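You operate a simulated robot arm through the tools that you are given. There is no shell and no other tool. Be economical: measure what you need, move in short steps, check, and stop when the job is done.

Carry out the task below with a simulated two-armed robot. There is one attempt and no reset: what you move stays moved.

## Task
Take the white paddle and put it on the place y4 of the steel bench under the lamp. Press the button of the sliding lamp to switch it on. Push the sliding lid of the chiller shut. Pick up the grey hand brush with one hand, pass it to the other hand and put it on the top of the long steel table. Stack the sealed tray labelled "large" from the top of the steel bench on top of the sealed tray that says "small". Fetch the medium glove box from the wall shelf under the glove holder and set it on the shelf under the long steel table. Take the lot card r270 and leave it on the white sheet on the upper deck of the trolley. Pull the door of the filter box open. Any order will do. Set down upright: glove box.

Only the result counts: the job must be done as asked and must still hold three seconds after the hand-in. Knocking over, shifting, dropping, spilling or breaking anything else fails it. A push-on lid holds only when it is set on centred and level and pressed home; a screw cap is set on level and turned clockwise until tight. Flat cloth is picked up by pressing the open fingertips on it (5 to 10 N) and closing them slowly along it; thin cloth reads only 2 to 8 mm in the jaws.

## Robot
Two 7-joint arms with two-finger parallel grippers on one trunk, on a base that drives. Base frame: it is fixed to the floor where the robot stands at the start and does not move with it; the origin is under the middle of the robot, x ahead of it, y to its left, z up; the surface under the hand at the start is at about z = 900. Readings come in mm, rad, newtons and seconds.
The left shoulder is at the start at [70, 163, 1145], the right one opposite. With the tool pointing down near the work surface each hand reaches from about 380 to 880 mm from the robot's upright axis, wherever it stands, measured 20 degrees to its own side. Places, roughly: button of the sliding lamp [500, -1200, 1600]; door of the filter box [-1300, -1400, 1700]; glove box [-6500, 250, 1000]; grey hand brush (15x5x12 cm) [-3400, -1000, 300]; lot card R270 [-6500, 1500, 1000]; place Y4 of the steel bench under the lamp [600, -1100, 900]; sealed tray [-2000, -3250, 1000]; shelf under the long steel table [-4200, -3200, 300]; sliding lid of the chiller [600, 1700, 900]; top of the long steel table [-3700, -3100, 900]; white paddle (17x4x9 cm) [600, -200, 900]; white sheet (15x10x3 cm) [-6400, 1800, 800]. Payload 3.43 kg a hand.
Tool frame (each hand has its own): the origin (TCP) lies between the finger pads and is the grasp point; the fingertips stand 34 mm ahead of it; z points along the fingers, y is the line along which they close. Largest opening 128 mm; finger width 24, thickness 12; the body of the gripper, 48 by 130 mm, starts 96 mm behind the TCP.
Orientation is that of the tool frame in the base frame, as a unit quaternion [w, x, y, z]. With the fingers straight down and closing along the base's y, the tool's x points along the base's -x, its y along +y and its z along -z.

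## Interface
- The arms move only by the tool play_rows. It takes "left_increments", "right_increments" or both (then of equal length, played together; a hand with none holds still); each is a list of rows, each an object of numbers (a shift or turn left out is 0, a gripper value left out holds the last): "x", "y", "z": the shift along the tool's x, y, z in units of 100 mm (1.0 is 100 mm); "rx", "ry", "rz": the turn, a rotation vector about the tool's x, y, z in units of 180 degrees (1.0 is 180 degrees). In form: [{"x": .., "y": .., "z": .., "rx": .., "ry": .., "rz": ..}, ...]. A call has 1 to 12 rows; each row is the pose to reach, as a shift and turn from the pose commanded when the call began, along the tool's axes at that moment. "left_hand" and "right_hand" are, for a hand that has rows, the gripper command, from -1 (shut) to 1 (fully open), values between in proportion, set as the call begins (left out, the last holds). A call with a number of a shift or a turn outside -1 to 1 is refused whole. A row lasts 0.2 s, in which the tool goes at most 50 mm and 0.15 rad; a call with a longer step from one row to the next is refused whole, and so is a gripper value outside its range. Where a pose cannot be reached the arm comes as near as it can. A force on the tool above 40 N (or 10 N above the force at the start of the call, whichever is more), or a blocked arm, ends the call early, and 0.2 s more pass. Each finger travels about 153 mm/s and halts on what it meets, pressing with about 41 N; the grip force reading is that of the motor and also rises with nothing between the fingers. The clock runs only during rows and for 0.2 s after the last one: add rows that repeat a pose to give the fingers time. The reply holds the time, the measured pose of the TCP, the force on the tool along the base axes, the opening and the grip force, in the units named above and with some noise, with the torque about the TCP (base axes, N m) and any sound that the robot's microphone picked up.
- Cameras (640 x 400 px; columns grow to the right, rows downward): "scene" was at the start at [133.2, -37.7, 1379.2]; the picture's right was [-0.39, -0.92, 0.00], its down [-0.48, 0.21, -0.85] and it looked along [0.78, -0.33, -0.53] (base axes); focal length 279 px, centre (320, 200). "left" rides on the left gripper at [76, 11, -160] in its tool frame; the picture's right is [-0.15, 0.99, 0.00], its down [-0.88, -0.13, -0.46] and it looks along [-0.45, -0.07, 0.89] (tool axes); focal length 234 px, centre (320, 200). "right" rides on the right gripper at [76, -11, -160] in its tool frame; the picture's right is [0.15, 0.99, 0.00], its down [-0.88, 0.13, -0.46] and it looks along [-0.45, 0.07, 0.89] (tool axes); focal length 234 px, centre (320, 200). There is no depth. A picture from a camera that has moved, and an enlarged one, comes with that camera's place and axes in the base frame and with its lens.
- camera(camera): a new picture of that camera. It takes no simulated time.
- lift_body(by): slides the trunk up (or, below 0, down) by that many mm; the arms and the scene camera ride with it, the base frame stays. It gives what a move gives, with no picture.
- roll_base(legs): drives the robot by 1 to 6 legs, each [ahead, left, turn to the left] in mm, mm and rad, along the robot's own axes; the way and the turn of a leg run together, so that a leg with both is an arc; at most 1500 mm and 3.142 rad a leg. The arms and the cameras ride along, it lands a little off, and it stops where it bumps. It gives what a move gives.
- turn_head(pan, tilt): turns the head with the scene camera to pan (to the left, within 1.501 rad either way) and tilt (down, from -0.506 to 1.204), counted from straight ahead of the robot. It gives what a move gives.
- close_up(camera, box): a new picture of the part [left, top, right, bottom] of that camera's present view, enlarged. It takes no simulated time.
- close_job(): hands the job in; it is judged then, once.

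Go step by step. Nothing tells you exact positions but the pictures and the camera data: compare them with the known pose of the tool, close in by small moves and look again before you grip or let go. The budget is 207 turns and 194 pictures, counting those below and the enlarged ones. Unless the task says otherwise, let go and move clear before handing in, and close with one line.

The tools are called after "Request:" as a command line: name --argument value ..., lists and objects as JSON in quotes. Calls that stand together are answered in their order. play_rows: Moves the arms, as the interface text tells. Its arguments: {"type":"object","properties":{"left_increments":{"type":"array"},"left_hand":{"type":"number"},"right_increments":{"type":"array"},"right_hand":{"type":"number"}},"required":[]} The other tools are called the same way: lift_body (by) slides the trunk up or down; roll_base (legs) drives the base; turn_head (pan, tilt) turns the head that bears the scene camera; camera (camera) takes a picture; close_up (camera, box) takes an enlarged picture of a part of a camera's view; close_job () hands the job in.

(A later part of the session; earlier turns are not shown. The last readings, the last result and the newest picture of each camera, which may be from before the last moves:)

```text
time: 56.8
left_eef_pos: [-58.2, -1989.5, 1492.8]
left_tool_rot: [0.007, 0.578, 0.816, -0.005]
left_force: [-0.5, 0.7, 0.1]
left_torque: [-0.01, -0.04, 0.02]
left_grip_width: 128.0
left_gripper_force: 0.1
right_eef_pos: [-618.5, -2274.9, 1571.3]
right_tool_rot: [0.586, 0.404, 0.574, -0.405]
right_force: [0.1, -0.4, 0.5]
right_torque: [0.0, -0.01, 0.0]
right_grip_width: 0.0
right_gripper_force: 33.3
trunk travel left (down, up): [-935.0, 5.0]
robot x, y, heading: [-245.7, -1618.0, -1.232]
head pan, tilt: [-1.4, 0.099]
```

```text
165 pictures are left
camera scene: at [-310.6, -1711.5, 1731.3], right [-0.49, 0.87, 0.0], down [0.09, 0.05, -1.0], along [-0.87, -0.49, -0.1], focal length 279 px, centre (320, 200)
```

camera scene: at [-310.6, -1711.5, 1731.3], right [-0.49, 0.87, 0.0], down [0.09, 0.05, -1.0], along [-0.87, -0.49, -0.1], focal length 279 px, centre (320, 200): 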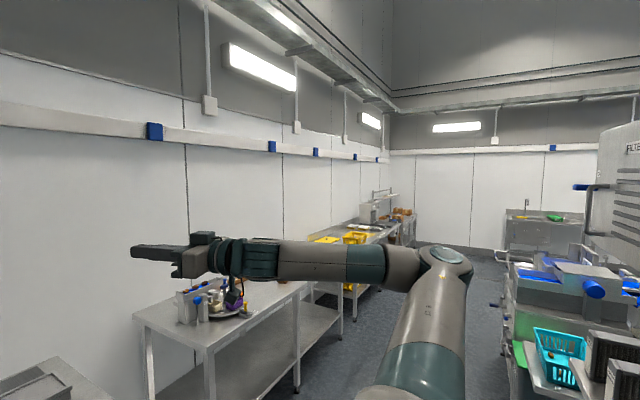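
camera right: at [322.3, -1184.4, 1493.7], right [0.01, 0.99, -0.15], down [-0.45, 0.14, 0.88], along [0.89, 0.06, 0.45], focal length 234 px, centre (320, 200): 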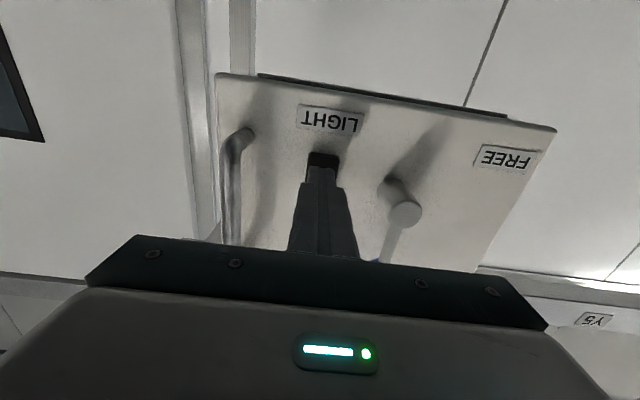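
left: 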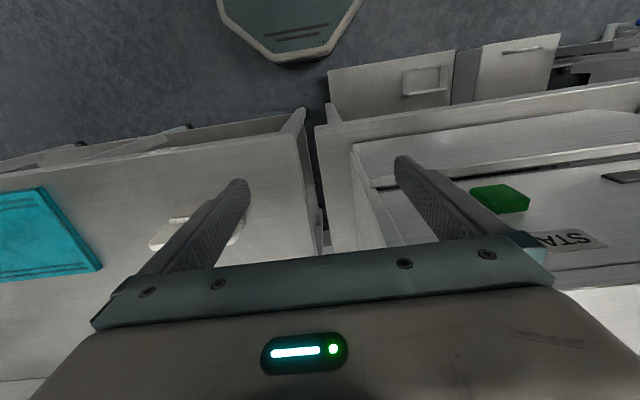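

The filter box is at the right edge, with a bar handle. I'll turn a little further right to see its face.

Request:
roll_base --legs '[[0, -150, 0], [0, 0, -0.35]]'

Request:
camera --camera "scene"

Request:
close_up --camera "scene" --box '[440, 80, 640, 205]'

```text
time: 59.2
left_eef_pos: [-335.2, -2082.5, 1492.3]
left_tool_rot: [0.005, 0.708, 0.706, -0.006]
left_force: [1.1, 1.7, -0.4]
left_torque: [0.01, 0.01, 0.0]
left_grip_width: 128.1
left_gripper_force: 0.0
right_eef_pos: [-957.3, -2160.9, 1570.2]
right_tool_rot: [0.508, 0.496, 0.498, -0.498]
right_force: [0.2, 1.1, -0.2]
right_torque: [0.0, 0.0, -0.02]
right_grip_width: 0.0
right_gripper_force: 33.2
trunk travel left (down, up): [-935.0, 5.0]
robot x, y, heading: [-386.1, -1670.9, -1.574]
head pan, tilt: [-1.4, 0.099]
```

```text
164 pictures are left
camera scene: at [-478.2, -1735.1, 1731.3], right [-0.17, 0.99, 0.0], down [0.1, 0.02, -1.0], along [-0.98, -0.17, -0.1], focal length 279 px, centre (320, 200)
```

scene: 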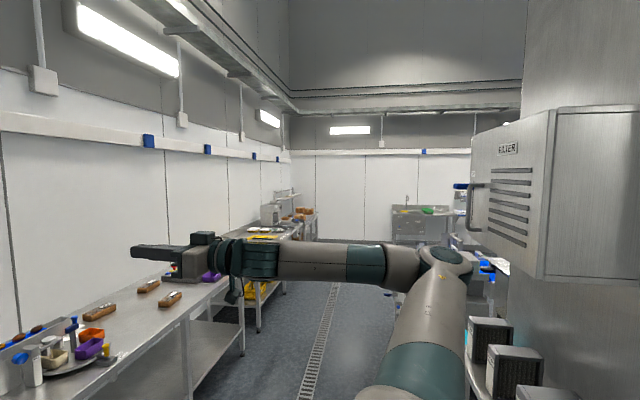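

```text
3.20 times, centred on (540, 142) of scene
camera zoom: at [-478.2, -1735.1, 1731.3], right [-0.17, 0.99, 0.0], down [0.1, 0.02, -1.0], along [-0.98, -0.17, -0.1], focal length 894 px, centre (-384, 384)
```

zoom: 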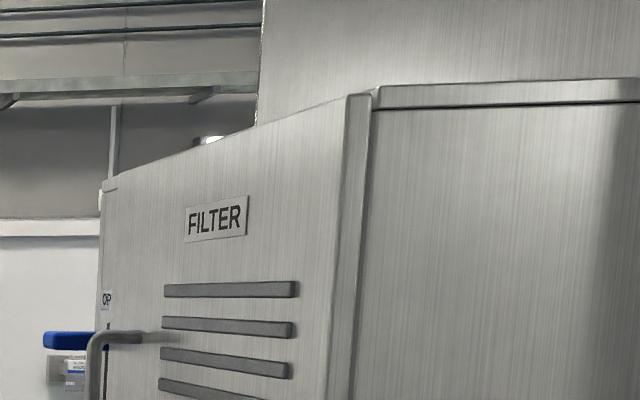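

The filter box door faces -y, with its hinge on the +x side and its handle at the -x end. I'll back into the aisle, turn to face +y, and view the door from the front.

Request:
roll_base --legs '[[600, 0, 0], [0, -700, 0], [0, 0, 3.14]]'

Request:
turn_head --pan 0.1 --tilt 0.1

Request:
camera --camera "scene"

```text
time: 73.4
left_eef_pos: [-1127.1, -1852.3, 1491.5]
left_tool_rot: [0.006, -0.69, 0.723, 0.007]
left_force: [-0.3, -0.2, -0.3]
left_torque: [0.02, 0.0, 0.0]
left_grip_width: 128.1
left_gripper_force: 0.0
right_eef_pos: [-499.5, -1802.2, 1571.9]
right_tool_rot: [0.509, -0.486, 0.506, 0.498]
right_force: [0.1, -0.2, -0.9]
right_torque: [-0.01, -0.03, -0.02]
right_grip_width: 0.1
right_gripper_force: 33.3
trunk travel left (down, up): [-935.0, 5.0]
robot x, y, heading: [-1091.1, -2272.1, 1.523]
head pan, tilt: [-1.4, 0.099]
```

```text
time: 75.0
left_eef_pos: [-1126.3, -1853.3, 1492.4]
left_tool_rot: [0.006, -0.69, 0.724, 0.005]
left_force: [0.6, 0.1, -0.1]
left_torque: [-0.02, 0.01, 0.01]
left_grip_width: 128.0
left_gripper_force: 0.2
right_eef_pos: [-500.9, -1800.6, 1571.8]
right_tool_rot: [0.509, -0.487, 0.506, 0.498]
right_force: [0.4, 0.3, 0.6]
right_torque: [-0.01, -0.04, 0.02]
right_grip_width: 0.0
right_gripper_force: 32.5
trunk travel left (down, up): [-935.0, 5.0]
robot x, y, heading: [-1090.0, -2268.6, 1.524]
head pan, tilt: [0.099, 0.099]
```

```text
162 pictures are left
camera scene: at [-1093.9, -2130.6, 1731.3], right [1.0, 0.05, 0.0], down [0.01, -0.1, -0.99], along [-0.05, 0.99, -0.1], focal length 279 px, centre (320, 200)
```

scene: 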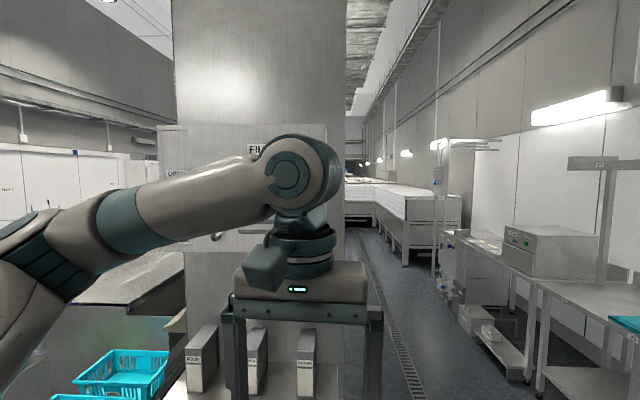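

The door spans x≈-1595 to -1112 at y≈-1372. I'll shift left so it lies between the two arms and the right hand can take the handle.

Request:
roll_base --legs '[[0, 800, 0.045]]'

Request:
turn_head --pan -0.5 --tilt 0.1

Request:
camera --camera "scene"

Request:
close_up --camera "scene" --box '[220, 110, 420, 235]'

```text
time: 79.2
left_eef_pos: [-1925.0, -1842.7, 1491.8]
left_tool_rot: [-0.006, 0.711, -0.703, -0.007]
left_force: [0.4, -0.7, -0.5]
left_torque: [-0.01, 0.03, -0.01]
left_grip_width: 127.9
left_gripper_force: 0.0
right_eef_pos: [-1301.4, -1754.8, 1571.0]
right_tool_rot: [0.494, -0.501, 0.492, 0.513]
right_force: [0.1, -0.3, 0.2]
right_torque: [-0.03, -0.01, 0.04]
right_grip_width: 0.0
right_gripper_force: 33.3
trunk travel left (down, up): [-935.0, 5.0]
robot x, y, heading: [-1866.7, -2258.1, 1.583]
head pan, tilt: [0.099, 0.099]
```

```text
time: 80.2
left_eef_pos: [-1926.4, -1841.5, 1493.2]
left_tool_rot: [-0.006, 0.711, -0.703, -0.006]
left_force: [0.4, 0.3, -0.3]
left_torque: [-0.01, -0.01, 0.01]
left_grip_width: 128.1
left_gripper_force: 0.1
right_eef_pos: [-1304.3, -1753.5, 1571.5]
right_tool_rot: [0.495, -0.5, 0.492, 0.513]
right_force: [-0.6, -0.6, 0.5]
right_torque: [0.01, 0.0, -0.02]
right_grip_width: 0.0
right_gripper_force: 33.3
trunk travel left (down, up): [-935.0, 5.0]
robot x, y, heading: [-1867.0, -2254.7, 1.588]
head pan, tilt: [-0.499, 0.099]
```

```text
161 pictures are left
camera scene: at [-1823.8, -2128.2, 1731.3], right [0.88, -0.47, 0.0], down [-0.05, -0.09, -1.0], along [0.46, 0.88, -0.1], focal length 279 px, centre (320, 200)
```

scene: 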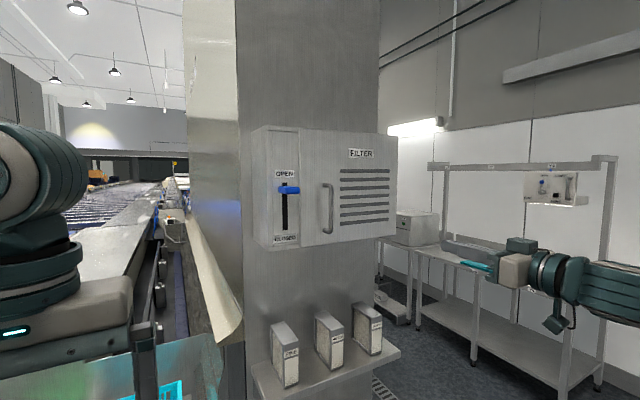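

```text
3.20 times, centred on (320, 172) of scene
camera zoom: at [-1823.8, -2128.2, 1731.3], right [0.88, -0.47, 0.0], down [-0.05, -0.09, -1.0], along [0.46, 0.88, -0.1], focal length 894 px, centre (320, 288)
```

zoom: 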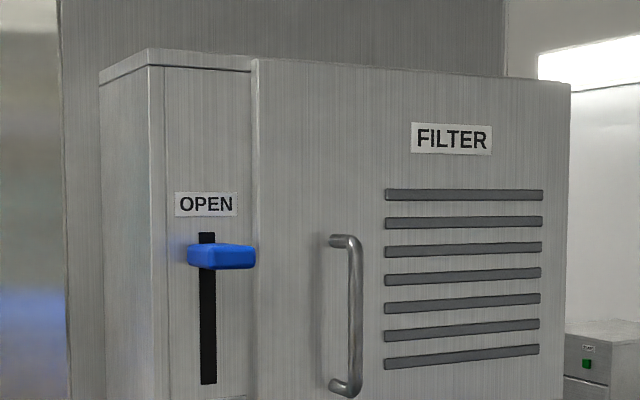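

The latch is already at OPEN. The handle bar is at about (-1420, -1423) with z from 1560 to 1690, and the right hand closes along x, so I'll open it, raise 50 mm, and approach.

Request:
play_rows --right_hand 0.3 --right_increments '[{"x": -0.25}, {"x": -0.5}, {"x": -0.5}]'

Request:
roll_base --legs '[[210, 112, 0]]'

Request:
camera --camera "scene"

Request:
camera --camera "right"

```text
time: 81.0
left_eef_pos: [-1925.6, -1842.9, 1492.3]
left_tool_rot: [-0.005, 0.712, -0.702, -0.007]
left_force: [0.3, -0.1, 0.6]
left_torque: [-0.01, 0.02, -0.01]
left_grip_width: 128.2
left_gripper_force: 0.0
right_eef_pos: [-1300.3, -1754.5, 1622.2]
right_tool_rot: [0.495, -0.5, 0.492, 0.513]
right_force: [0.8, 0.3, -0.8]
right_torque: [-0.05, -0.04, 0.01]
right_grip_width: 83.4
right_gripper_force: 0.1
trunk travel left (down, up): [-935.0, 5.0]
robot x, y, heading: [-1868.4, -2257.4, 1.586]
head pan, tilt: [-0.499, 0.099]
```

```text
time: 82.8
left_eef_pos: [-2038.8, -1639.9, 1493.9]
left_tool_rot: [-0.006, 0.712, -0.702, -0.008]
left_force: [0.6, 0.1, -0.1]
left_torque: [0.02, 0.03, 0.03]
left_grip_width: 127.9
left_gripper_force: 0.1
right_eef_pos: [-1413.6, -1551.9, 1623.1]
right_tool_rot: [0.495, -0.5, 0.491, 0.513]
right_force: [0.6, -0.1, 0.2]
right_torque: [-0.02, -0.02, 0.01]
right_grip_width: 83.2
right_gripper_force: 0.0
trunk travel left (down, up): [-935.0, 5.0]
robot x, y, heading: [-1981.6, -2051.5, 1.584]
head pan, tilt: [-0.499, 0.099]
```

```text
159 pictures are left
camera scene: at [-1936.2, -1925.0, 1731.6], right [0.88, -0.47, 0.0], down [-0.05, -0.09, -1.0], along [0.46, 0.88, -0.1], focal length 279 px, centre (320, 200)
```

scene: 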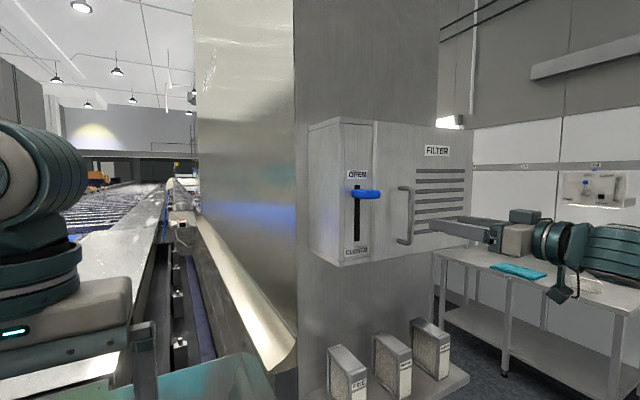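

```text
158 pictures are left
camera right: at [-1398.9, -1708.5, 1543.7], right [-0.99, -0.02, -0.14], down [-0.11, -0.47, 0.87], along [-0.09, 0.88, 0.47], focal length 234 px, centre (320, 200)
```

right: 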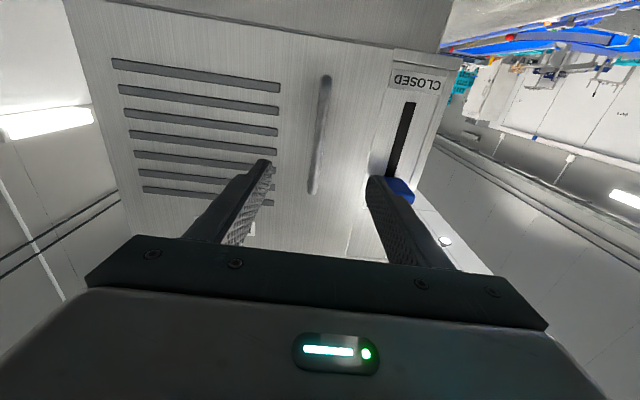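

The bar lines up with the gap between the fingers, so I'll advance 122 mm, close on it, and check.

Request:
play_rows --right_increments '[{"z": 0.3, "y": 0.03}, {"z": 0.6, "y": 0.03}, {"z": 0.9, "y": 0.03}, {"z": 0.9, "y": 0.03}]'

Request:
play_rows --right_increments '[{"z": 0.15}, {"z": 0.32}, {"z": 0.32}]'

Request:
camera --camera "scene"

Request:
play_rows --right_hand -1 --right_increments '[{"z": 0}, {"z": 0}, {"z": 0}, {"z": 0}]'

```text
time: 83.8
left_eef_pos: [-2042.5, -1634.7, 1492.2]
left_tool_rot: [-0.006, 0.711, -0.703, -0.006]
left_force: [-0.4, -0.5, 0.9]
left_torque: [0.0, 0.01, 0.02]
left_grip_width: 128.0
left_gripper_force: 0.1
right_eef_pos: [-1424.8, -1458.8, 1625.1]
right_tool_rot: [0.495, -0.5, 0.492, 0.512]
right_force: [-0.4, 0.2, 0.1]
right_torque: [-0.02, 0.0, -0.03]
right_grip_width: 83.3
right_gripper_force: 0.0
trunk travel left (down, up): [-935.0, 5.0]
robot x, y, heading: [-1987.7, -2052.0, 1.586]
head pan, tilt: [-0.499, 0.099]
```

```text
time: 84.6
left_eef_pos: [-2041.4, -1636.5, 1492.4]
left_tool_rot: [-0.006, 0.712, -0.703, -0.007]
left_force: [-0.2, -0.4, -0.2]
left_torque: [-0.03, 0.0, 0.02]
left_grip_width: 128.0
left_gripper_force: 0.1
right_eef_pos: [-1423.6, -1426.4, 1624.9]
right_tool_rot: [0.496, -0.5, 0.492, 0.512]
right_force: [0.0, -0.4, -0.1]
right_torque: [-0.03, -0.01, 0.02]
right_grip_width: 83.4
right_gripper_force: 0.0
trunk travel left (down, up): [-935.0, 5.0]
robot x, y, heading: [-1982.6, -2049.3, 1.584]
head pan, tilt: [-0.499, 0.099]
```

```text
157 pictures are left
camera scene: at [-1938.8, -1922.1, 1731.4], right [0.88, -0.47, 0.0], down [-0.05, -0.09, -1.0], along [0.46, 0.88, -0.1], focal length 279 px, centre (320, 200)
```

scene: 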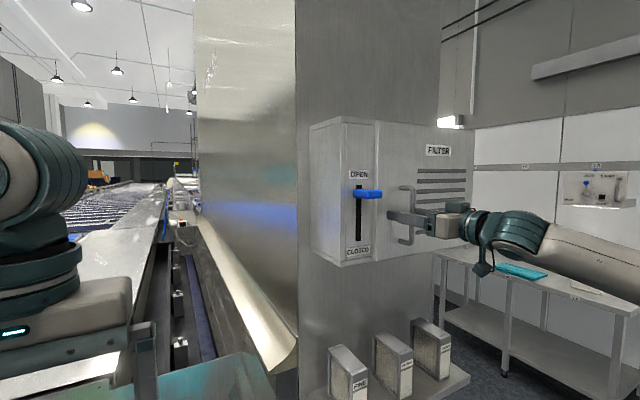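

```text
time: 85.6
left_eef_pos: [-2035.2, -1634.9, 1492.9]
left_tool_rot: [-0.005, 0.711, -0.704, -0.009]
left_force: [-0.7, 0.8, 0.9]
left_torque: [-0.01, 0.03, 0.0]
left_grip_width: 127.9
left_gripper_force: 0.1
right_eef_pos: [-1413.9, -1427.0, 1625.6]
right_tool_rot: [0.496, -0.499, 0.492, 0.513]
right_force: [28.4, 5.0, 20.5]
right_torque: [-0.55, -0.99, -0.26]
right_grip_width: 13.8
right_gripper_force: 44.6
trunk travel left (down, up): [-935.0, 5.0]
robot x, y, heading: [-1981.4, -2050.5, 1.585]
head pan, tilt: [-0.499, 0.099]
```

The bar is gripped at 13.8 mm. I'll pull along the door's arc around the hinge at about (-1114, -1372), turning the hand with it.

Request:
play_rows --right_increments '[{"y": -0.1}, {"y": -0.13, "z": -0.12, "rx": -0.0128}, {"y": -0.15, "z": -0.24, "rx": -0.0255}, {"y": -0.18, "z": -0.36, "rx": -0.038}, {"y": -0.215, "z": -0.475, "rx": -0.051}, {"y": -0.255, "z": -0.59, "rx": -0.064}, {"y": -0.3, "z": -0.705, "rx": -0.0764}, {"y": -0.345, "z": -0.82, "rx": -0.089}, {"y": -0.4, "z": -0.93, "rx": -0.102}]'

Request:
camera --camera "scene"

```text
time: 87.6
left_eef_pos: [-2041.6, -1637.7, 1493.0]
left_tool_rot: [-0.007, 0.711, -0.703, -0.006]
left_force: [1.1, -0.9, 0.0]
left_torque: [0.05, -0.01, 0.02]
left_grip_width: 128.3
left_gripper_force: 0.0
right_eef_pos: [-1380.0, -1520.0, 1626.4]
right_tool_rot: [0.41, -0.572, 0.403, 0.585]
right_force: [7.9, 4.7, 26.2]
right_torque: [0.69, 0.06, -0.05]
right_grip_width: 13.5
right_gripper_force: 45.1
trunk travel left (down, up): [-935.0, 5.0]
robot x, y, heading: [-1983.5, -2049.4, 1.588]
head pan, tilt: [-0.499, 0.099]
```

```text
156 pictures are left
camera scene: at [-1939.1, -1922.6, 1731.6], right [0.88, -0.47, 0.0], down [-0.05, -0.09, -1.0], along [0.46, 0.88, -0.1], focal length 279 px, centre (320, 200)
```

scene: 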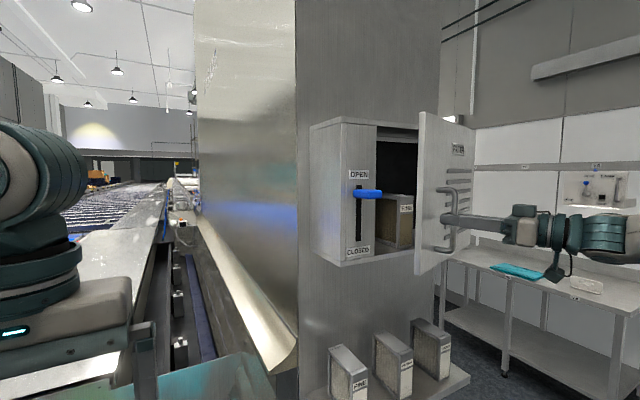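

The door is opening cleanly. I'll continue the same arc.

Request:
play_rows --right_increments '[{"y": -0.03, "z": -0.12, "rx": -0.0128}, {"y": -0.05, "z": -0.24, "rx": -0.0255}, {"y": -0.08, "z": -0.36, "rx": -0.038}, {"y": -0.12, "z": -0.475, "rx": -0.051}, {"y": -0.16, "z": -0.59, "rx": -0.064}, {"y": -0.21, "z": -0.705, "rx": -0.0764}, {"y": -0.255, "z": -0.82, "rx": -0.089}, {"y": -0.31, "z": -0.93, "rx": -0.102}]'

Request:
play_rows --right_increments '[{"y": -0.03, "z": -0.12, "rx": -0.0128}, {"y": -0.05, "z": -0.24, "rx": -0.0255}, {"y": -0.08, "z": -0.36, "rx": -0.038}, {"y": -0.12, "z": -0.475, "rx": -0.051}, {"y": -0.16, "z": -0.59, "rx": -0.064}, {"y": -0.21, "z": -0.705, "rx": -0.0764}, {"y": -0.255, "z": -0.82, "rx": -0.089}, {"y": -0.31, "z": -0.93, "rx": -0.102}]'

Request:
camera --camera "scene"

```text
time: 88.8
left_eef_pos: [-2041.8, -1636.2, 1492.0]
left_tool_rot: [-0.006, 0.711, -0.704, -0.007]
left_force: [0.0, 0.4, 0.2]
left_torque: [-0.01, -0.02, 0.0]
left_grip_width: 128.2
left_gripper_force: 0.0
right_eef_pos: [-1348.4, -1565.8, 1624.9]
right_tool_rot: [0.355, -0.607, 0.344, 0.623]
right_force: [-0.9, -0.3, 6.9]
right_torque: [-0.22, -0.07, 0.0]
right_grip_width: 13.5
right_gripper_force: 44.8
trunk travel left (down, up): [-935.0, 5.0]
robot x, y, heading: [-1983.4, -2049.3, 1.588]
head pan, tilt: [-0.499, 0.099]
stopped in row 6 (right hand): the force on the tool passed its limit at 41 N (the readings are from after the stop); the commanded pose is now the measured one
```

```text
time: 90.6
left_eef_pos: [-2043.2, -1636.0, 1492.5]
left_tool_rot: [-0.006, 0.711, -0.703, -0.006]
left_force: [-0.5, -0.7, -0.4]
left_torque: [0.04, -0.03, 0.0]
left_grip_width: 128.3
left_gripper_force: 0.0
right_eef_pos: [-1273.5, -1629.3, 1625.2]
right_tool_rot: [0.253, -0.657, 0.242, 0.668]
right_force: [2.2, 1.7, 17.9]
right_torque: [-0.22, 0.79, 0.0]
right_grip_width: 13.5
right_gripper_force: 45.4
trunk travel left (down, up): [-935.0, 5.0]
robot x, y, heading: [-1982.1, -2050.1, 1.588]
head pan, tilt: [-0.499, 0.099]
```

```text
155 pictures are left
camera scene: at [-1941.0, -1921.4, 1731.5], right [0.88, -0.47, 0.0], down [-0.05, -0.09, -1.0], along [0.46, 0.88, -0.1], focal length 279 px, centre (320, 200)
```

scene: 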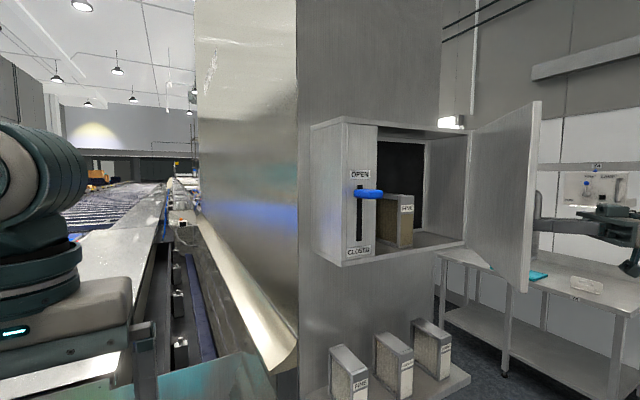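

The door is about 50° open and the arm is still in reach. I'll continue the arc.

Request:
play_rows --right_increments '[{"y": -0.03, "z": -0.12, "rx": -0.0128}, {"y": -0.05, "z": -0.24, "rx": -0.0255}, {"y": -0.08, "z": -0.36, "rx": -0.038}, {"y": -0.12, "z": -0.475, "rx": -0.051}, {"y": -0.16, "z": -0.59, "rx": -0.064}, {"y": -0.21, "z": -0.705, "rx": -0.0764}, {"y": -0.255, "z": -0.82, "rx": -0.089}, {"y": -0.31, "z": -0.93, "rx": -0.102}]'

Request:
play_rows --right_increments '[{"y": -0.03, "z": -0.12, "rx": -0.0128}, {"y": -0.05, "z": -0.24, "rx": -0.0255}, {"y": -0.08, "z": -0.36, "rx": -0.038}, {"y": -0.12, "z": -0.475, "rx": -0.051}, {"y": -0.16, "z": -0.59, "rx": -0.064}, {"y": -0.21, "z": -0.705, "rx": -0.0764}, {"y": -0.255, "z": -0.82, "rx": -0.089}, {"y": -0.31, "z": -0.93, "rx": -0.102}]'

Request:
camera --camera "scene"

```text
time: 91.6
left_eef_pos: [-2042.1, -1635.3, 1492.7]
left_tool_rot: [-0.006, 0.711, -0.703, -0.006]
left_force: [-0.5, -1.0, -0.7]
left_torque: [0.01, 0.01, 0.0]
left_grip_width: 127.9
left_gripper_force: 0.1
right_eef_pos: [-1238.5, -1648.1, 1624.7]
right_tool_rot: [0.215, -0.67, 0.199, 0.682]
right_force: [2.0, 4.5, 13.9]
right_torque: [-1.51, -0.25, 0.23]
right_grip_width: 14.1
right_gripper_force: 44.9
right hand out of reach, approached as far as the arm can: row 4, 5
trunk travel left (down, up): [-935.0, 5.0]
robot x, y, heading: [-1981.3, -2046.4, 1.587]
head pan, tilt: [-0.499, 0.099]
stopped in row 5 (right hand): the force on the tool passed its limit at 56 N (the readings are from after the stop); the commanded pose is now the measured one
```

```text
time: 92.4
left_eef_pos: [-2042.5, -1635.1, 1492.7]
left_tool_rot: [-0.006, 0.711, -0.703, -0.005]
left_force: [-0.2, -0.4, -0.4]
left_torque: [0.02, -0.01, -0.06]
left_grip_width: 127.8
left_gripper_force: 0.1
right_eef_pos: [-1232.1, -1650.9, 1618.8]
right_tool_rot: [0.212, -0.672, 0.196, 0.681]
right_force: [1.4, 5.9, 6.0]
right_torque: [-1.32, -0.03, 0.25]
right_grip_width: 14.0
right_gripper_force: 45.8
right hand out of reach, approached as far as the arm can: row 1, 2, 3
trunk travel left (down, up): [-935.0, 5.0]
robot x, y, heading: [-1978.7, -2048.9, 1.583]
head pan, tilt: [-0.499, 0.099]
stopped in row 3 (right hand): the force on the tool passed its limit at 102 N (the readings are from after the stop); the commanded pose is now the measured one
```

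```text
154 pictures are left
camera scene: at [-1939.4, -1919.8, 1730.9], right [0.89, -0.47, 0.0], down [-0.05, -0.09, -0.99], along [0.46, 0.88, -0.1], focal length 279 px, centre (320, 200)
```

scene: 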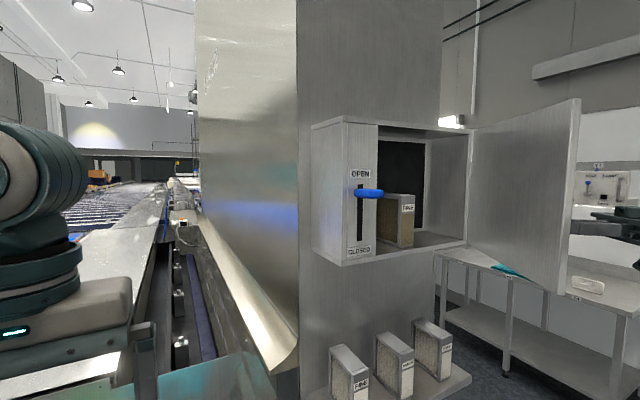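

The arm is at its limit with the door about 60° open. I'll keep the grip and move the base on a short arc about the hinge to open it further.

Request:
roll_base --legs '[[-173, -135, 0.2]]'

Request:
camera --camera "scene"

```text
time: 94.1
left_eef_pos: [-1974.3, -1810.8, 1491.3]
left_tool_rot: [-0.004, 0.778, -0.628, -0.005]
left_force: [0.1, -0.4, -0.1]
left_torque: [0.01, -0.03, 0.01]
left_grip_width: 127.7
left_gripper_force: 0.0
right_eef_pos: [-1178.1, -1668.0, 1618.8]
right_tool_rot: [0.141, -0.689, 0.127, 0.699]
right_force: [-0.6, 6.2, 9.0]
right_torque: [-1.07, 0.21, 0.25]
right_grip_width: 13.8
right_gripper_force: 44.6
trunk travel left (down, up): [-935.0, 5.0]
robot x, y, heading: [-1830.7, -2209.6, 1.785]
head pan, tilt: [-0.499, 0.099]
```

```text
153 pictures are left
camera scene: at [-1817.9, -2070.6, 1731.1], right [0.96, -0.28, 0.0], down [-0.03, -0.1, -0.99], along [0.28, 0.95, -0.1], focal length 279 px, centre (320, 200)
```

scene: 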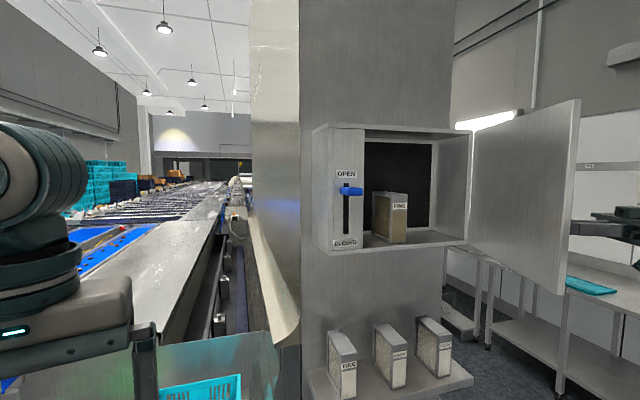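

Low force and the door follows, so I'll do one more arc step.

Request:
roll_base --legs '[[-217, -168, 0.25]]'

Request:
camera --camera "scene"

```text
time: 96.0
left_eef_pos: [-1836.9, -2009.3, 1490.0]
left_tool_rot: [-0.004, 0.85, -0.527, -0.006]
left_force: [-0.3, -0.1, -0.7]
left_torque: [-0.02, 0.02, 0.01]
left_grip_width: 128.0
left_gripper_force: 0.1
right_eef_pos: [-1098.9, -1672.7, 1619.4]
right_tool_rot: [0.054, -0.7, 0.041, 0.711]
right_force: [-2.2, 19.0, 21.3]
right_torque: [-1.01, 0.25, 0.09]
right_grip_width: 14.1
right_gripper_force: 45.2
trunk travel left (down, up): [-935.0, 5.0]
robot x, y, heading: [-1600.3, -2360.6, 2.037]
head pan, tilt: [-0.499, 0.099]
```

```text
152 pictures are left
camera scene: at [-1621.6, -2221.7, 1731.0], right [1.0, -0.04, 0.0], down [0.0, -0.1, -0.99], along [0.04, 0.99, -0.1], focal length 279 px, centre (320, 200)
```

scene: 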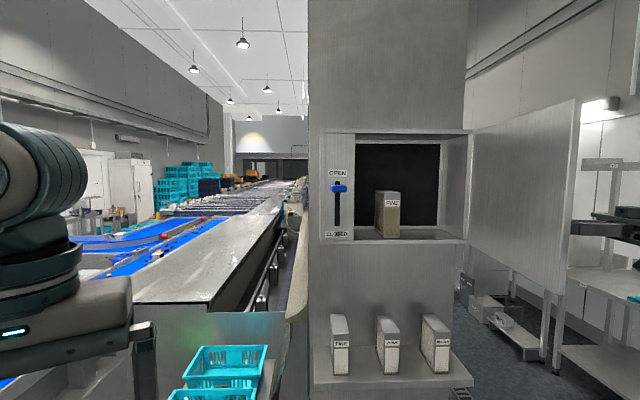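

The door is about 85° open. I'll release the bar, back the hand straight off, and retreat the base.

Request:
play_rows --right_hand 0.2 --right_increments '[{"z": 0}, {"z": 0}, {"z": 0}]'

Request:
play_rows --right_increments '[{"z": -0.2}, {"z": -0.4}, {"z": -0.7}, {"z": -1.0}]'

Request:
roll_base --legs '[[-250, 0, 0]]'

Request:
camera --camera "scene"

```text
time: 96.8
left_eef_pos: [-1833.5, -2011.2, 1493.4]
left_tool_rot: [-0.005, 0.85, -0.526, -0.007]
left_force: [-0.5, 0.9, -0.1]
left_torque: [0.0, 0.0, 0.02]
left_grip_width: 128.1
left_gripper_force: 0.1
right_eef_pos: [-1095.0, -1677.0, 1617.9]
right_tool_rot: [0.055, -0.698, 0.04, 0.712]
right_force: [-0.5, 0.0, -0.1]
right_torque: [-0.04, -0.01, 0.0]
right_grip_width: 76.8
right_gripper_force: 0.0
trunk travel left (down, up): [-935.0, 5.0]
robot x, y, heading: [-1598.4, -2357.3, 2.035]
head pan, tilt: [-0.499, 0.099]
```

```text
time: 97.8
left_eef_pos: [-1832.8, -2012.6, 1492.2]
left_tool_rot: [-0.004, 0.85, -0.526, -0.007]
left_force: [0.0, -0.3, -0.2]
left_torque: [0.0, 0.03, -0.03]
left_grip_width: 128.0
left_gripper_force: 0.1
right_eef_pos: [-1069.4, -1693.7, 1599.7]
right_tool_rot: [0.06, -0.702, 0.042, 0.709]
right_force: [-0.3, 0.1, 0.3]
right_torque: [-0.01, 0.04, 0.03]
right_grip_width: 76.6
right_gripper_force: 0.0
right hand out of reach, approached as far as the arm can: row 1, 2, 3, 4
trunk travel left (down, up): [-935.0, 5.0]
robot x, y, heading: [-1599.6, -2359.5, 2.036]
head pan, tilt: [-0.499, 0.099]
```

```text
time: 99.7
left_eef_pos: [-1721.9, -2231.7, 1491.1]
left_tool_rot: [-0.003, 0.848, -0.53, -0.006]
left_force: [0.6, 0.7, 0.1]
left_torque: [-0.03, -0.05, 0.0]
left_grip_width: 127.9
left_gripper_force: 0.0
right_eef_pos: [-958.6, -1916.5, 1598.7]
right_tool_rot: [0.061, -0.702, 0.045, 0.708]
right_force: [-0.1, -0.3, -0.6]
right_torque: [0.02, 0.04, 0.0]
right_grip_width: 76.7
right_gripper_force: 0.0
trunk travel left (down, up): [-935.0, 5.0]
robot x, y, heading: [-1487.8, -2585.4, 2.028]
head pan, tilt: [-0.499, 0.099]
```

```text
151 pictures are left
camera scene: at [-1507.8, -2445.2, 1730.8], right [1.0, -0.04, 0.0], down [0.0, -0.1, -0.99], along [0.04, 0.99, -0.1], focal length 279 px, centre (320, 200)
```

scene: 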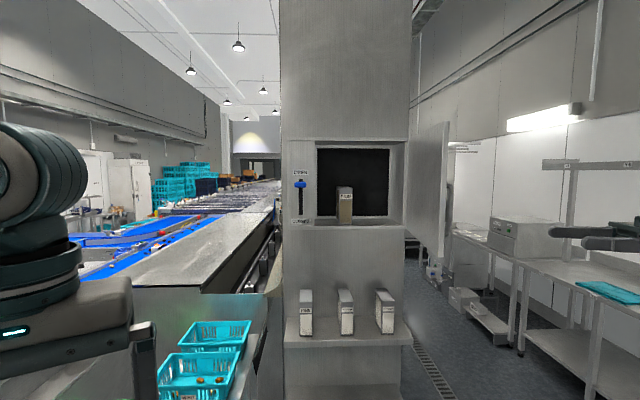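

The filter door stands open. I'll fold the right hand back to a downward carry pose, then move over to the tray bench.

Request:
play_rows --right_increments '[{"rx": 0.045, "z": 0.1, "y": 0.05}, {"rx": 0.09, "z": 0.25, "y": 0.1}, {"rx": 0.135, "z": 0.35, "y": 0.15}, {"rx": 0.18, "z": 0.45, "y": 0.2}, {"rx": 0.225, "z": 0.55, "y": 0.25}, {"rx": 0.27, "z": 0.65, "y": 0.3}, {"rx": 0.315, "z": 0.75, "y": 0.35}, {"rx": 0.35, "z": 0.85, "y": 0.4}]'

Request:
play_rows --right_increments '[{"ry": 0.045, "y": 0.1}, {"ry": 0.09, "y": 0.2}, {"ry": 0.135, "y": 0.3}, {"ry": 0.18, "y": 0.4}, {"ry": 0.225, "y": 0.5}, {"ry": 0.27, "y": 0.6}, {"ry": 0.315, "y": 0.7}, {"ry": 0.36, "y": 0.8}, {"ry": 0.405, "y": 0.9}, {"ry": 0.45, "y": 0.95}, {"ry": 0.495, "y": 0.95}, {"ry": 0.5, "y": 0.95}]'

Request:
play_rows --right_increments '[{"z": 0.3}, {"z": 0.6}, {"z": 0.9}, {"z": 0.9}]'

Request:
camera --camera "scene"

```text
time: 101.5
left_eef_pos: [-1718.9, -2234.3, 1492.3]
left_tool_rot: [-0.004, 0.848, -0.529, -0.008]
left_force: [0.2, -0.2, 0.5]
left_torque: [-0.01, -0.01, 0.03]
left_grip_width: 128.1
left_gripper_force: 0.0
right_eef_pos: [-1046.0, -1949.0, 1602.0]
right_tool_rot: [0.42, -0.566, 0.407, 0.581]
right_force: [0.7, -0.7, 0.2]
right_torque: [0.0, 0.01, 0.04]
right_grip_width: 76.6
right_gripper_force: 0.0
trunk travel left (down, up): [-935.0, 5.0]
robot x, y, heading: [-1486.8, -2583.7, 2.024]
head pan, tilt: [-0.499, 0.099]
```

```text
time: 104.1
left_eef_pos: [-1719.1, -2230.9, 1491.0]
left_tool_rot: [-0.003, 0.849, -0.529, -0.006]
left_force: [-0.6, 0.2, 0.4]
left_torque: [-0.03, 0.01, 0.02]
left_grip_width: 127.8
left_gripper_force: 0.1
right_eef_pos: [-1057.5, -1823.1, 1651.4]
right_tool_rot: [-0.007, 0.811, -0.585, -0.01]
right_force: [0.0, 0.1, -0.6]
right_torque: [-0.01, 0.02, 0.02]
right_grip_width: 76.8
right_gripper_force: 0.0
right hand out of reach, approached as far as the arm can: row 3, 4, 5, 6, 7, 8, 9, 10, 11, 12
trunk travel left (down, up): [-935.0, 5.0]
robot x, y, heading: [-1492.0, -2583.3, 2.027]
head pan, tilt: [-0.499, 0.099]
```

```text
time: 105.1
left_eef_pos: [-1719.9, -2237.9, 1492.6]
left_tool_rot: [-0.005, 0.848, -0.529, -0.007]
left_force: [-0.8, -0.2, 0.1]
left_torque: [-0.01, -0.01, 0.03]
left_grip_width: 128.2
left_gripper_force: 0.0
right_eef_pos: [-1030.6, -1797.8, 1569.6]
right_tool_rot: [-0.009, 0.812, -0.584, -0.011]
right_force: [-1.5, -0.2, -0.6]
right_torque: [0.0, -0.01, 0.0]
right_grip_width: 76.8
right_gripper_force: 0.0
right hand out of reach, approached as far as the arm can: row 1, 2, 3, 4
trunk travel left (down, up): [-935.0, 5.0]
robot x, y, heading: [-1486.2, -2584.6, 2.028]
head pan, tilt: [-0.499, 0.099]
```

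```text
150 pictures are left
camera scene: at [-1506.4, -2450.5, 1731.4], right [1.0, -0.04, 0.0], down [0.0, -0.1, -1.0], along [0.04, 0.99, -0.1], focal length 279 px, centre (320, 200)
```

scene: 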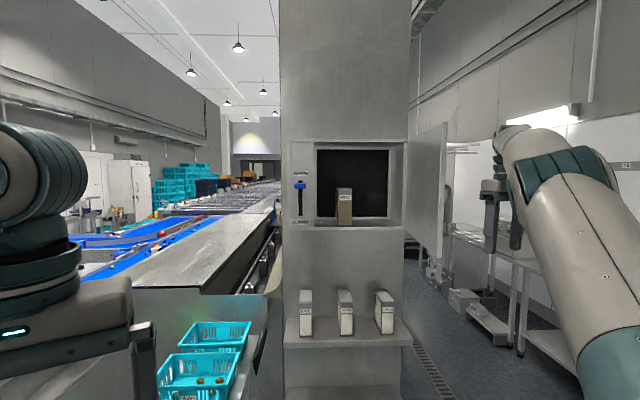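

The right arm is stretched out near the door, so I'll draw it in toward the robot and lower it.

Request:
play_rows --right_increments '[{"y": 0.3, "x": 0.1}, {"y": 0.65, "x": 0.2}, {"y": 1.0, "x": 0.3}, {"y": 1.0, "x": 0.3}]'

Request:
play_rows --right_increments '[{"y": 0.3, "x": 0.1, "z": 0.1}, {"y": 0.65, "x": 0.2, "z": 0.3}, {"y": 1.0, "x": 0.3, "z": 0.6}, {"y": 1.0, "x": 0.3, "z": 0.9}]'

Request:
play_rows --right_increments '[{"y": 0.1, "z": 0.3}, {"y": 0.3, "z": 0.6}, {"y": 0.4, "z": 0.9}, {"y": 0.4, "z": 0.9}]'

```text
time: 106.1
left_eef_pos: [-1719.2, -2234.0, 1492.9]
left_tool_rot: [-0.004, 0.849, -0.529, -0.007]
left_force: [0.6, 0.4, 0.0]
left_torque: [-0.02, 0.0, -0.01]
left_grip_width: 128.2
left_gripper_force: 0.1
right_eef_pos: [-1081.2, -1784.4, 1603.5]
right_tool_rot: [-0.008, 0.811, -0.584, -0.01]
right_force: [-0.4, -0.2, 0.2]
right_torque: [0.03, 0.0, -0.01]
right_grip_width: 76.9
right_gripper_force: 0.0
right hand out of reach, approached as far as the arm can: row 1, 2, 3, 4
trunk travel left (down, up): [-935.0, 5.0]
robot x, y, heading: [-1488.3, -2584.5, 2.028]
head pan, tilt: [-0.499, 0.099]
```

```text
time: 107.1
left_eef_pos: [-1719.1, -2232.7, 1491.8]
left_tool_rot: [-0.003, 0.848, -0.529, -0.008]
left_force: [-0.7, -0.6, -0.5]
left_torque: [-0.02, 0.01, 0.01]
left_grip_width: 128.2
left_gripper_force: 0.2
right_eef_pos: [-1143.2, -1736.0, 1553.2]
right_tool_rot: [-0.008, 0.812, -0.584, -0.01]
right_force: [0.6, 0.6, 0.3]
right_torque: [-0.03, -0.02, -0.01]
right_grip_width: 76.6
right_gripper_force: 0.2
right hand out of reach, approached as far as the arm can: row 1, 2, 3, 4
trunk travel left (down, up): [-935.0, 5.0]
robot x, y, heading: [-1486.6, -2581.1, 2.031]
head pan, tilt: [-0.499, 0.099]
```

```text
time: 108.1
left_eef_pos: [-1718.0, -2236.6, 1493.0]
left_tool_rot: [-0.004, 0.848, -0.529, -0.008]
left_force: [0.3, -0.9, -0.1]
left_torque: [0.01, -0.03, 0.01]
left_grip_width: 128.0
left_gripper_force: 0.0
right_eef_pos: [-1167.5, -1705.0, 1483.7]
right_tool_rot: [-0.009, 0.811, -0.584, -0.011]
right_force: [-0.4, -0.3, -0.3]
right_torque: [0.02, 0.03, 0.01]
right_grip_width: 76.7
right_gripper_force: 0.1
right hand out of reach, approached as far as the arm can: row 1, 2, 3, 4
trunk travel left (down, up): [-935.0, 5.0]
robot x, y, heading: [-1487.6, -2585.7, 2.032]
head pan, tilt: [-0.499, 0.099]
```

The hand is close to the open door, so I'll check where it is before pulling back.

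Request:
camera --camera "scene"

Request:
camera --camera "right"

```text
149 pictures are left
camera scene: at [-1505.2, -2450.5, 1731.4], right [1.0, -0.04, 0.0], down [0.0, -0.1, -1.0], along [0.04, 0.99, -0.1], focal length 279 px, centre (320, 200)
```

scene: 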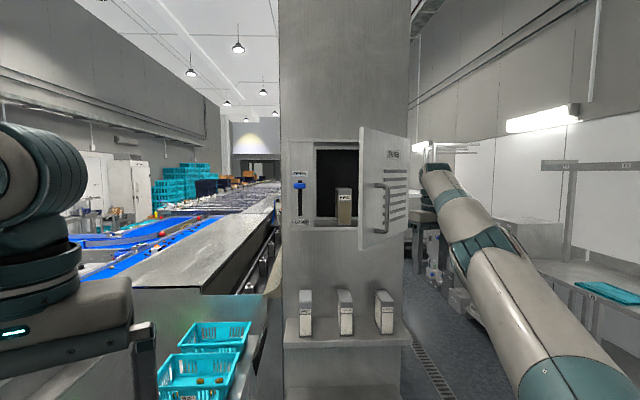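

```text
148 pictures are left
camera right: at [-1131.1, -1775.5, 1640.5], right [-0.89, -0.45, -0.01], down [-0.4, 0.78, 0.48], along [-0.21, 0.43, -0.88], focal length 234 px, centre (320, 200)
```

right: 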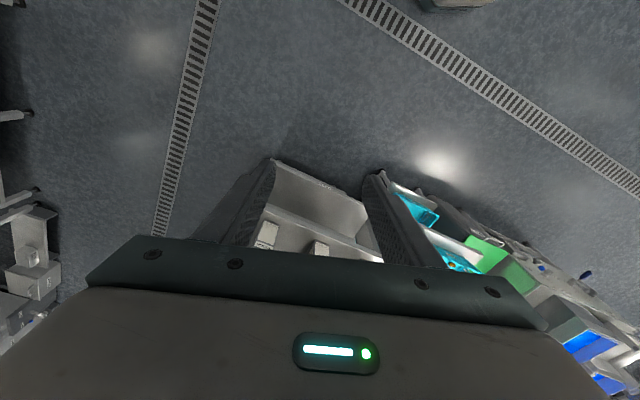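

The arm swept the door partly shut while drifting. I'll withdraw the hand straight back, then reopen the door by sweeping from the inside.

Request:
play_rows --right_increments '[{"x": 0.3, "y": -0.1}, {"x": 0.65, "y": -0.2}, {"x": 1.0, "y": -0.3}, {"x": 1.0, "y": -0.3}]'

Request:
play_rows --right_increments '[{"x": 0.3}, {"x": 0.65}, {"x": 1.0}, {"x": 1.0}]'

Request:
play_rows --right_increments '[{"x": 0.3}, {"x": 0.65}, {"x": 1.0}, {"x": 1.0}]'

Request:
camera --camera "scene"

```text
time: 109.1
left_eef_pos: [-1719.4, -2234.6, 1491.6]
left_tool_rot: [-0.004, 0.849, -0.529, -0.007]
left_force: [0.9, -0.2, 0.0]
left_torque: [0.02, 0.0, -0.04]
left_grip_width: 127.8
left_gripper_force: 0.1
right_eef_pos: [-1095.5, -1729.6, 1505.3]
right_tool_rot: [-0.008, 0.811, -0.584, -0.01]
right_force: [0.5, 0.6, 0.6]
right_torque: [0.0, -0.02, 0.01]
right_grip_width: 76.7
right_gripper_force: 0.1
right hand out of reach, approached as far as the arm can: row 1, 2, 3, 4
trunk travel left (down, up): [-935.0, 5.0]
robot x, y, heading: [-1489.2, -2583.9, 2.028]
head pan, tilt: [-0.499, 0.099]
```

```text
time: 110.1
left_eef_pos: [-1719.6, -2234.4, 1491.8]
left_tool_rot: [-0.004, 0.849, -0.529, -0.007]
left_force: [0.2, -0.4, -0.1]
left_torque: [-0.03, -0.08, -0.02]
left_grip_width: 128.1
left_gripper_force: 0.1
right_eef_pos: [-1037.4, -1760.4, 1525.5]
right_tool_rot: [-0.008, 0.812, -0.584, -0.01]
right_force: [-0.4, 0.1, 0.3]
right_torque: [-0.03, 0.0, -0.01]
right_grip_width: 76.7
right_gripper_force: 0.0
right hand out of reach, approached as far as the arm can: row 1, 2, 3, 4
trunk travel left (down, up): [-935.0, 5.0]
robot x, y, heading: [-1489.4, -2586.1, 2.029]
head pan, tilt: [-0.499, 0.099]
```

```text
time: 111.1
left_eef_pos: [-1717.9, -2236.5, 1493.4]
left_tool_rot: [-0.004, 0.849, -0.529, -0.008]
left_force: [0.1, -0.6, -0.6]
left_torque: [-0.02, 0.03, 0.0]
left_grip_width: 127.7
left_gripper_force: 0.0
right_eef_pos: [-968.2, -1802.5, 1543.1]
right_tool_rot: [-0.008, 0.811, -0.585, -0.011]
right_force: [0.1, -0.5, -0.3]
right_torque: [0.03, 0.02, 0.0]
right_grip_width: 76.9
right_gripper_force: 0.2
right hand out of reach, approached as far as the arm can: row 1, 2, 3, 4
trunk travel left (down, up): [-935.0, 5.0]
robot x, y, heading: [-1488.4, -2587.7, 2.029]
head pan, tilt: [-0.499, 0.099]
```

```text
147 pictures are left
camera scene: at [-1503.6, -2450.7, 1731.4], right [1.0, -0.04, 0.0], down [-0.01, -0.1, -1.0], along [0.04, 0.99, -0.1], focal length 279 px, centre (320, 200)
```

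scene: 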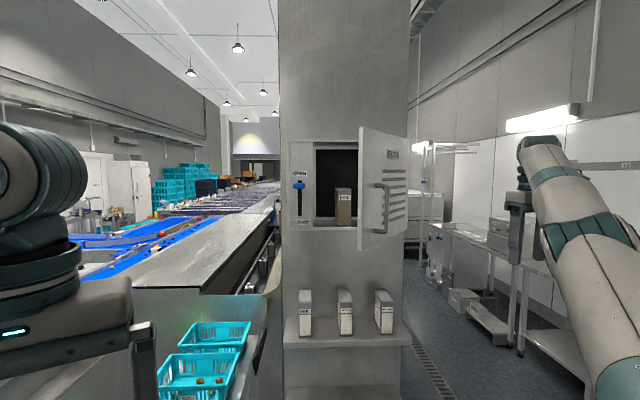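

The arm is stuck at an extended limit, so before any recovery I'll turn the robot clockwise to carry the arm away from the door.

Request:
roll_base --legs '[[0, 0, -1.2]]'

Request:
play_rows --right_increments '[{"x": -0.3, "y": -0.15}, {"x": -0.65, "y": -0.3}, {"x": -1.0, "y": -0.5}, {"x": -1.0, "y": -0.5}]'

Request:
play_rows --right_increments '[{"x": -0.3, "y": -0.15}, {"x": -0.65, "y": -0.3}, {"x": -1.0, "y": -0.5}, {"x": -1.0, "y": -0.5}]'

Request:
play_rows --right_increments '[{"x": -0.3, "y": -0.15}, {"x": -0.65, "y": -0.3}, {"x": -1.0, "y": -0.5}, {"x": -1.0, "y": -0.5}]'

Request:
camera --camera "scene"

```text
time: 114.4
left_eef_pos: [-1250.1, -2237.9, 1493.1]
left_tool_rot: [0.007, -0.405, 0.914, 0.003]
left_force: [0.4, 0.3, -0.4]
left_torque: [-0.03, -0.02, 0.0]
left_grip_width: 127.9
left_gripper_force: 0.0
right_eef_pos: [-568.9, -2774.6, 1543.2]
right_tool_rot: [0.012, -0.344, 0.939, 0.003]
right_force: [0.2, -0.1, 0.3]
right_torque: [-0.02, 0.02, 0.0]
right_grip_width: 76.7
right_gripper_force: 0.0
trunk travel left (down, up): [-935.0, 5.0]
robot x, y, heading: [-1485.9, -2585.7, 0.836]
head pan, tilt: [-0.499, 0.099]
```

```text
time: 115.4
left_eef_pos: [-1247.8, -2237.9, 1491.5]
left_tool_rot: [0.007, -0.405, 0.914, 0.003]
left_force: [0.2, -0.3, 0.3]
left_torque: [-0.04, 0.01, 0.01]
left_grip_width: 128.1
left_gripper_force: 0.0
right_eef_pos: [-554.3, -2738.5, 1521.7]
right_tool_rot: [0.013, -0.343, 0.939, 0.003]
right_force: [0.4, 0.5, -1.0]
right_torque: [0.08, 0.0, 0.03]
right_grip_width: 76.8
right_gripper_force: 0.1
right hand out of reach, approached as far as the arm can: row 1, 2, 3, 4
trunk travel left (down, up): [-935.0, 5.0]
robot x, y, heading: [-1487.7, -2585.4, 0.833]
head pan, tilt: [-0.499, 0.099]
```

```text
time: 116.4
left_eef_pos: [-1251.1, -2239.2, 1492.3]
left_tool_rot: [0.008, -0.406, 0.914, 0.004]
left_force: [-1.0, 0.0, -0.1]
left_torque: [-0.02, -0.05, 0.0]
left_grip_width: 127.7
left_gripper_force: 0.0
right_eef_pos: [-549.2, -2728.3, 1508.4]
right_tool_rot: [0.013, -0.344, 0.939, 0.004]
right_force: [0.4, -0.1, -0.1]
right_torque: [0.01, -0.05, 0.0]
right_grip_width: 76.6
right_gripper_force: 0.1
right hand out of reach, approached as far as the arm can: row 1, 2, 3, 4
trunk travel left (down, up): [-935.0, 5.0]
robot x, y, heading: [-1487.5, -2583.6, 0.841]
head pan, tilt: [-0.499, 0.099]
```

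```text
time: 117.4
left_eef_pos: [-1248.2, -2239.8, 1491.6]
left_tool_rot: [0.008, -0.405, 0.914, 0.005]
left_force: [-1.0, 0.1, -0.2]
left_torque: [0.03, -0.03, 0.0]
left_grip_width: 127.8
left_gripper_force: 0.0
right_eef_pos: [-541.3, -2714.6, 1491.5]
right_tool_rot: [0.013, -0.344, 0.939, 0.005]
right_force: [0.2, -1.0, -0.3]
right_torque: [0.02, -0.01, 0.01]
right_grip_width: 76.9
right_gripper_force: 0.1
right hand out of reach, approached as far as the arm can: row 1, 2, 3, 4
trunk travel left (down, up): [-935.0, 5.0]
robot x, y, heading: [-1489.2, -2583.1, 0.838]
head pan, tilt: [-0.499, 0.099]
```

```text
146 pictures are left
camera scene: at [-1366.7, -2520.1, 1731.4], right [0.33, -0.94, 0.0], down [-0.09, -0.03, -1.0], along [0.94, 0.33, -0.1], focal length 279 px, centre (320, 200)
```

scene: 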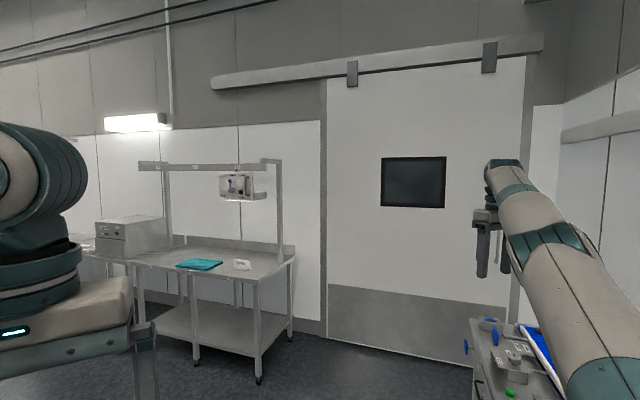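

The wrist is in a flipped configuration that can't point down here. I'll go back to the forward-pointing pose, which was reachable, and work back from there.

Request:
play_rows --right_increments '[{"ry": -0.045}, {"ry": -0.09}, {"ry": -0.135}, {"ry": -0.18}, {"ry": -0.225}, {"ry": -0.27}, {"ry": -0.315}, {"ry": -0.36}, {"ry": -0.405}, {"ry": -0.45}, {"ry": -0.495}, {"ry": -0.5}]'

Request:
camera --camera "scene"

```text
time: 120.0
left_eef_pos: [-1251.9, -2240.0, 1493.8]
left_tool_rot: [0.009, -0.405, 0.914, 0.003]
left_force: [0.4, 0.0, -0.1]
left_torque: [0.02, -0.03, -0.02]
left_grip_width: 128.0
left_gripper_force: 0.0
right_eef_pos: [-543.6, -2716.7, 1491.8]
right_tool_rot: [0.673, -0.242, 0.655, 0.246]
right_force: [0.0, 0.8, -0.1]
right_torque: [-0.02, 0.05, 0.0]
right_grip_width: 76.8
right_gripper_force: 0.1
trunk travel left (down, up): [-935.0, 5.0]
robot x, y, heading: [-1487.2, -2584.5, 0.844]
head pan, tilt: [-0.499, 0.099]
```

```text
145 pictures are left
camera scene: at [-1369.4, -2518.6, 1731.5], right [0.33, -0.94, 0.0], down [-0.09, -0.03, -1.0], along [0.94, 0.33, -0.1], focal length 279 px, centre (320, 200)
```

scene: 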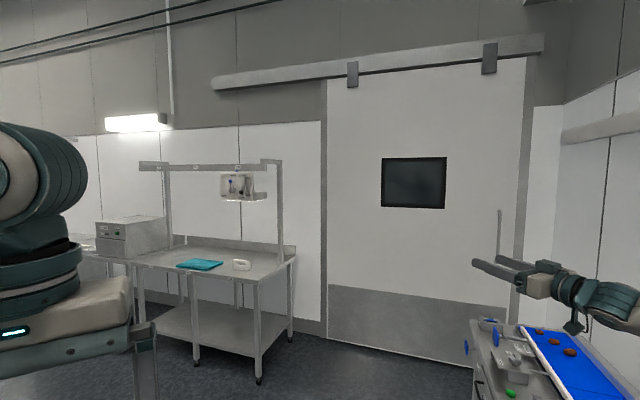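

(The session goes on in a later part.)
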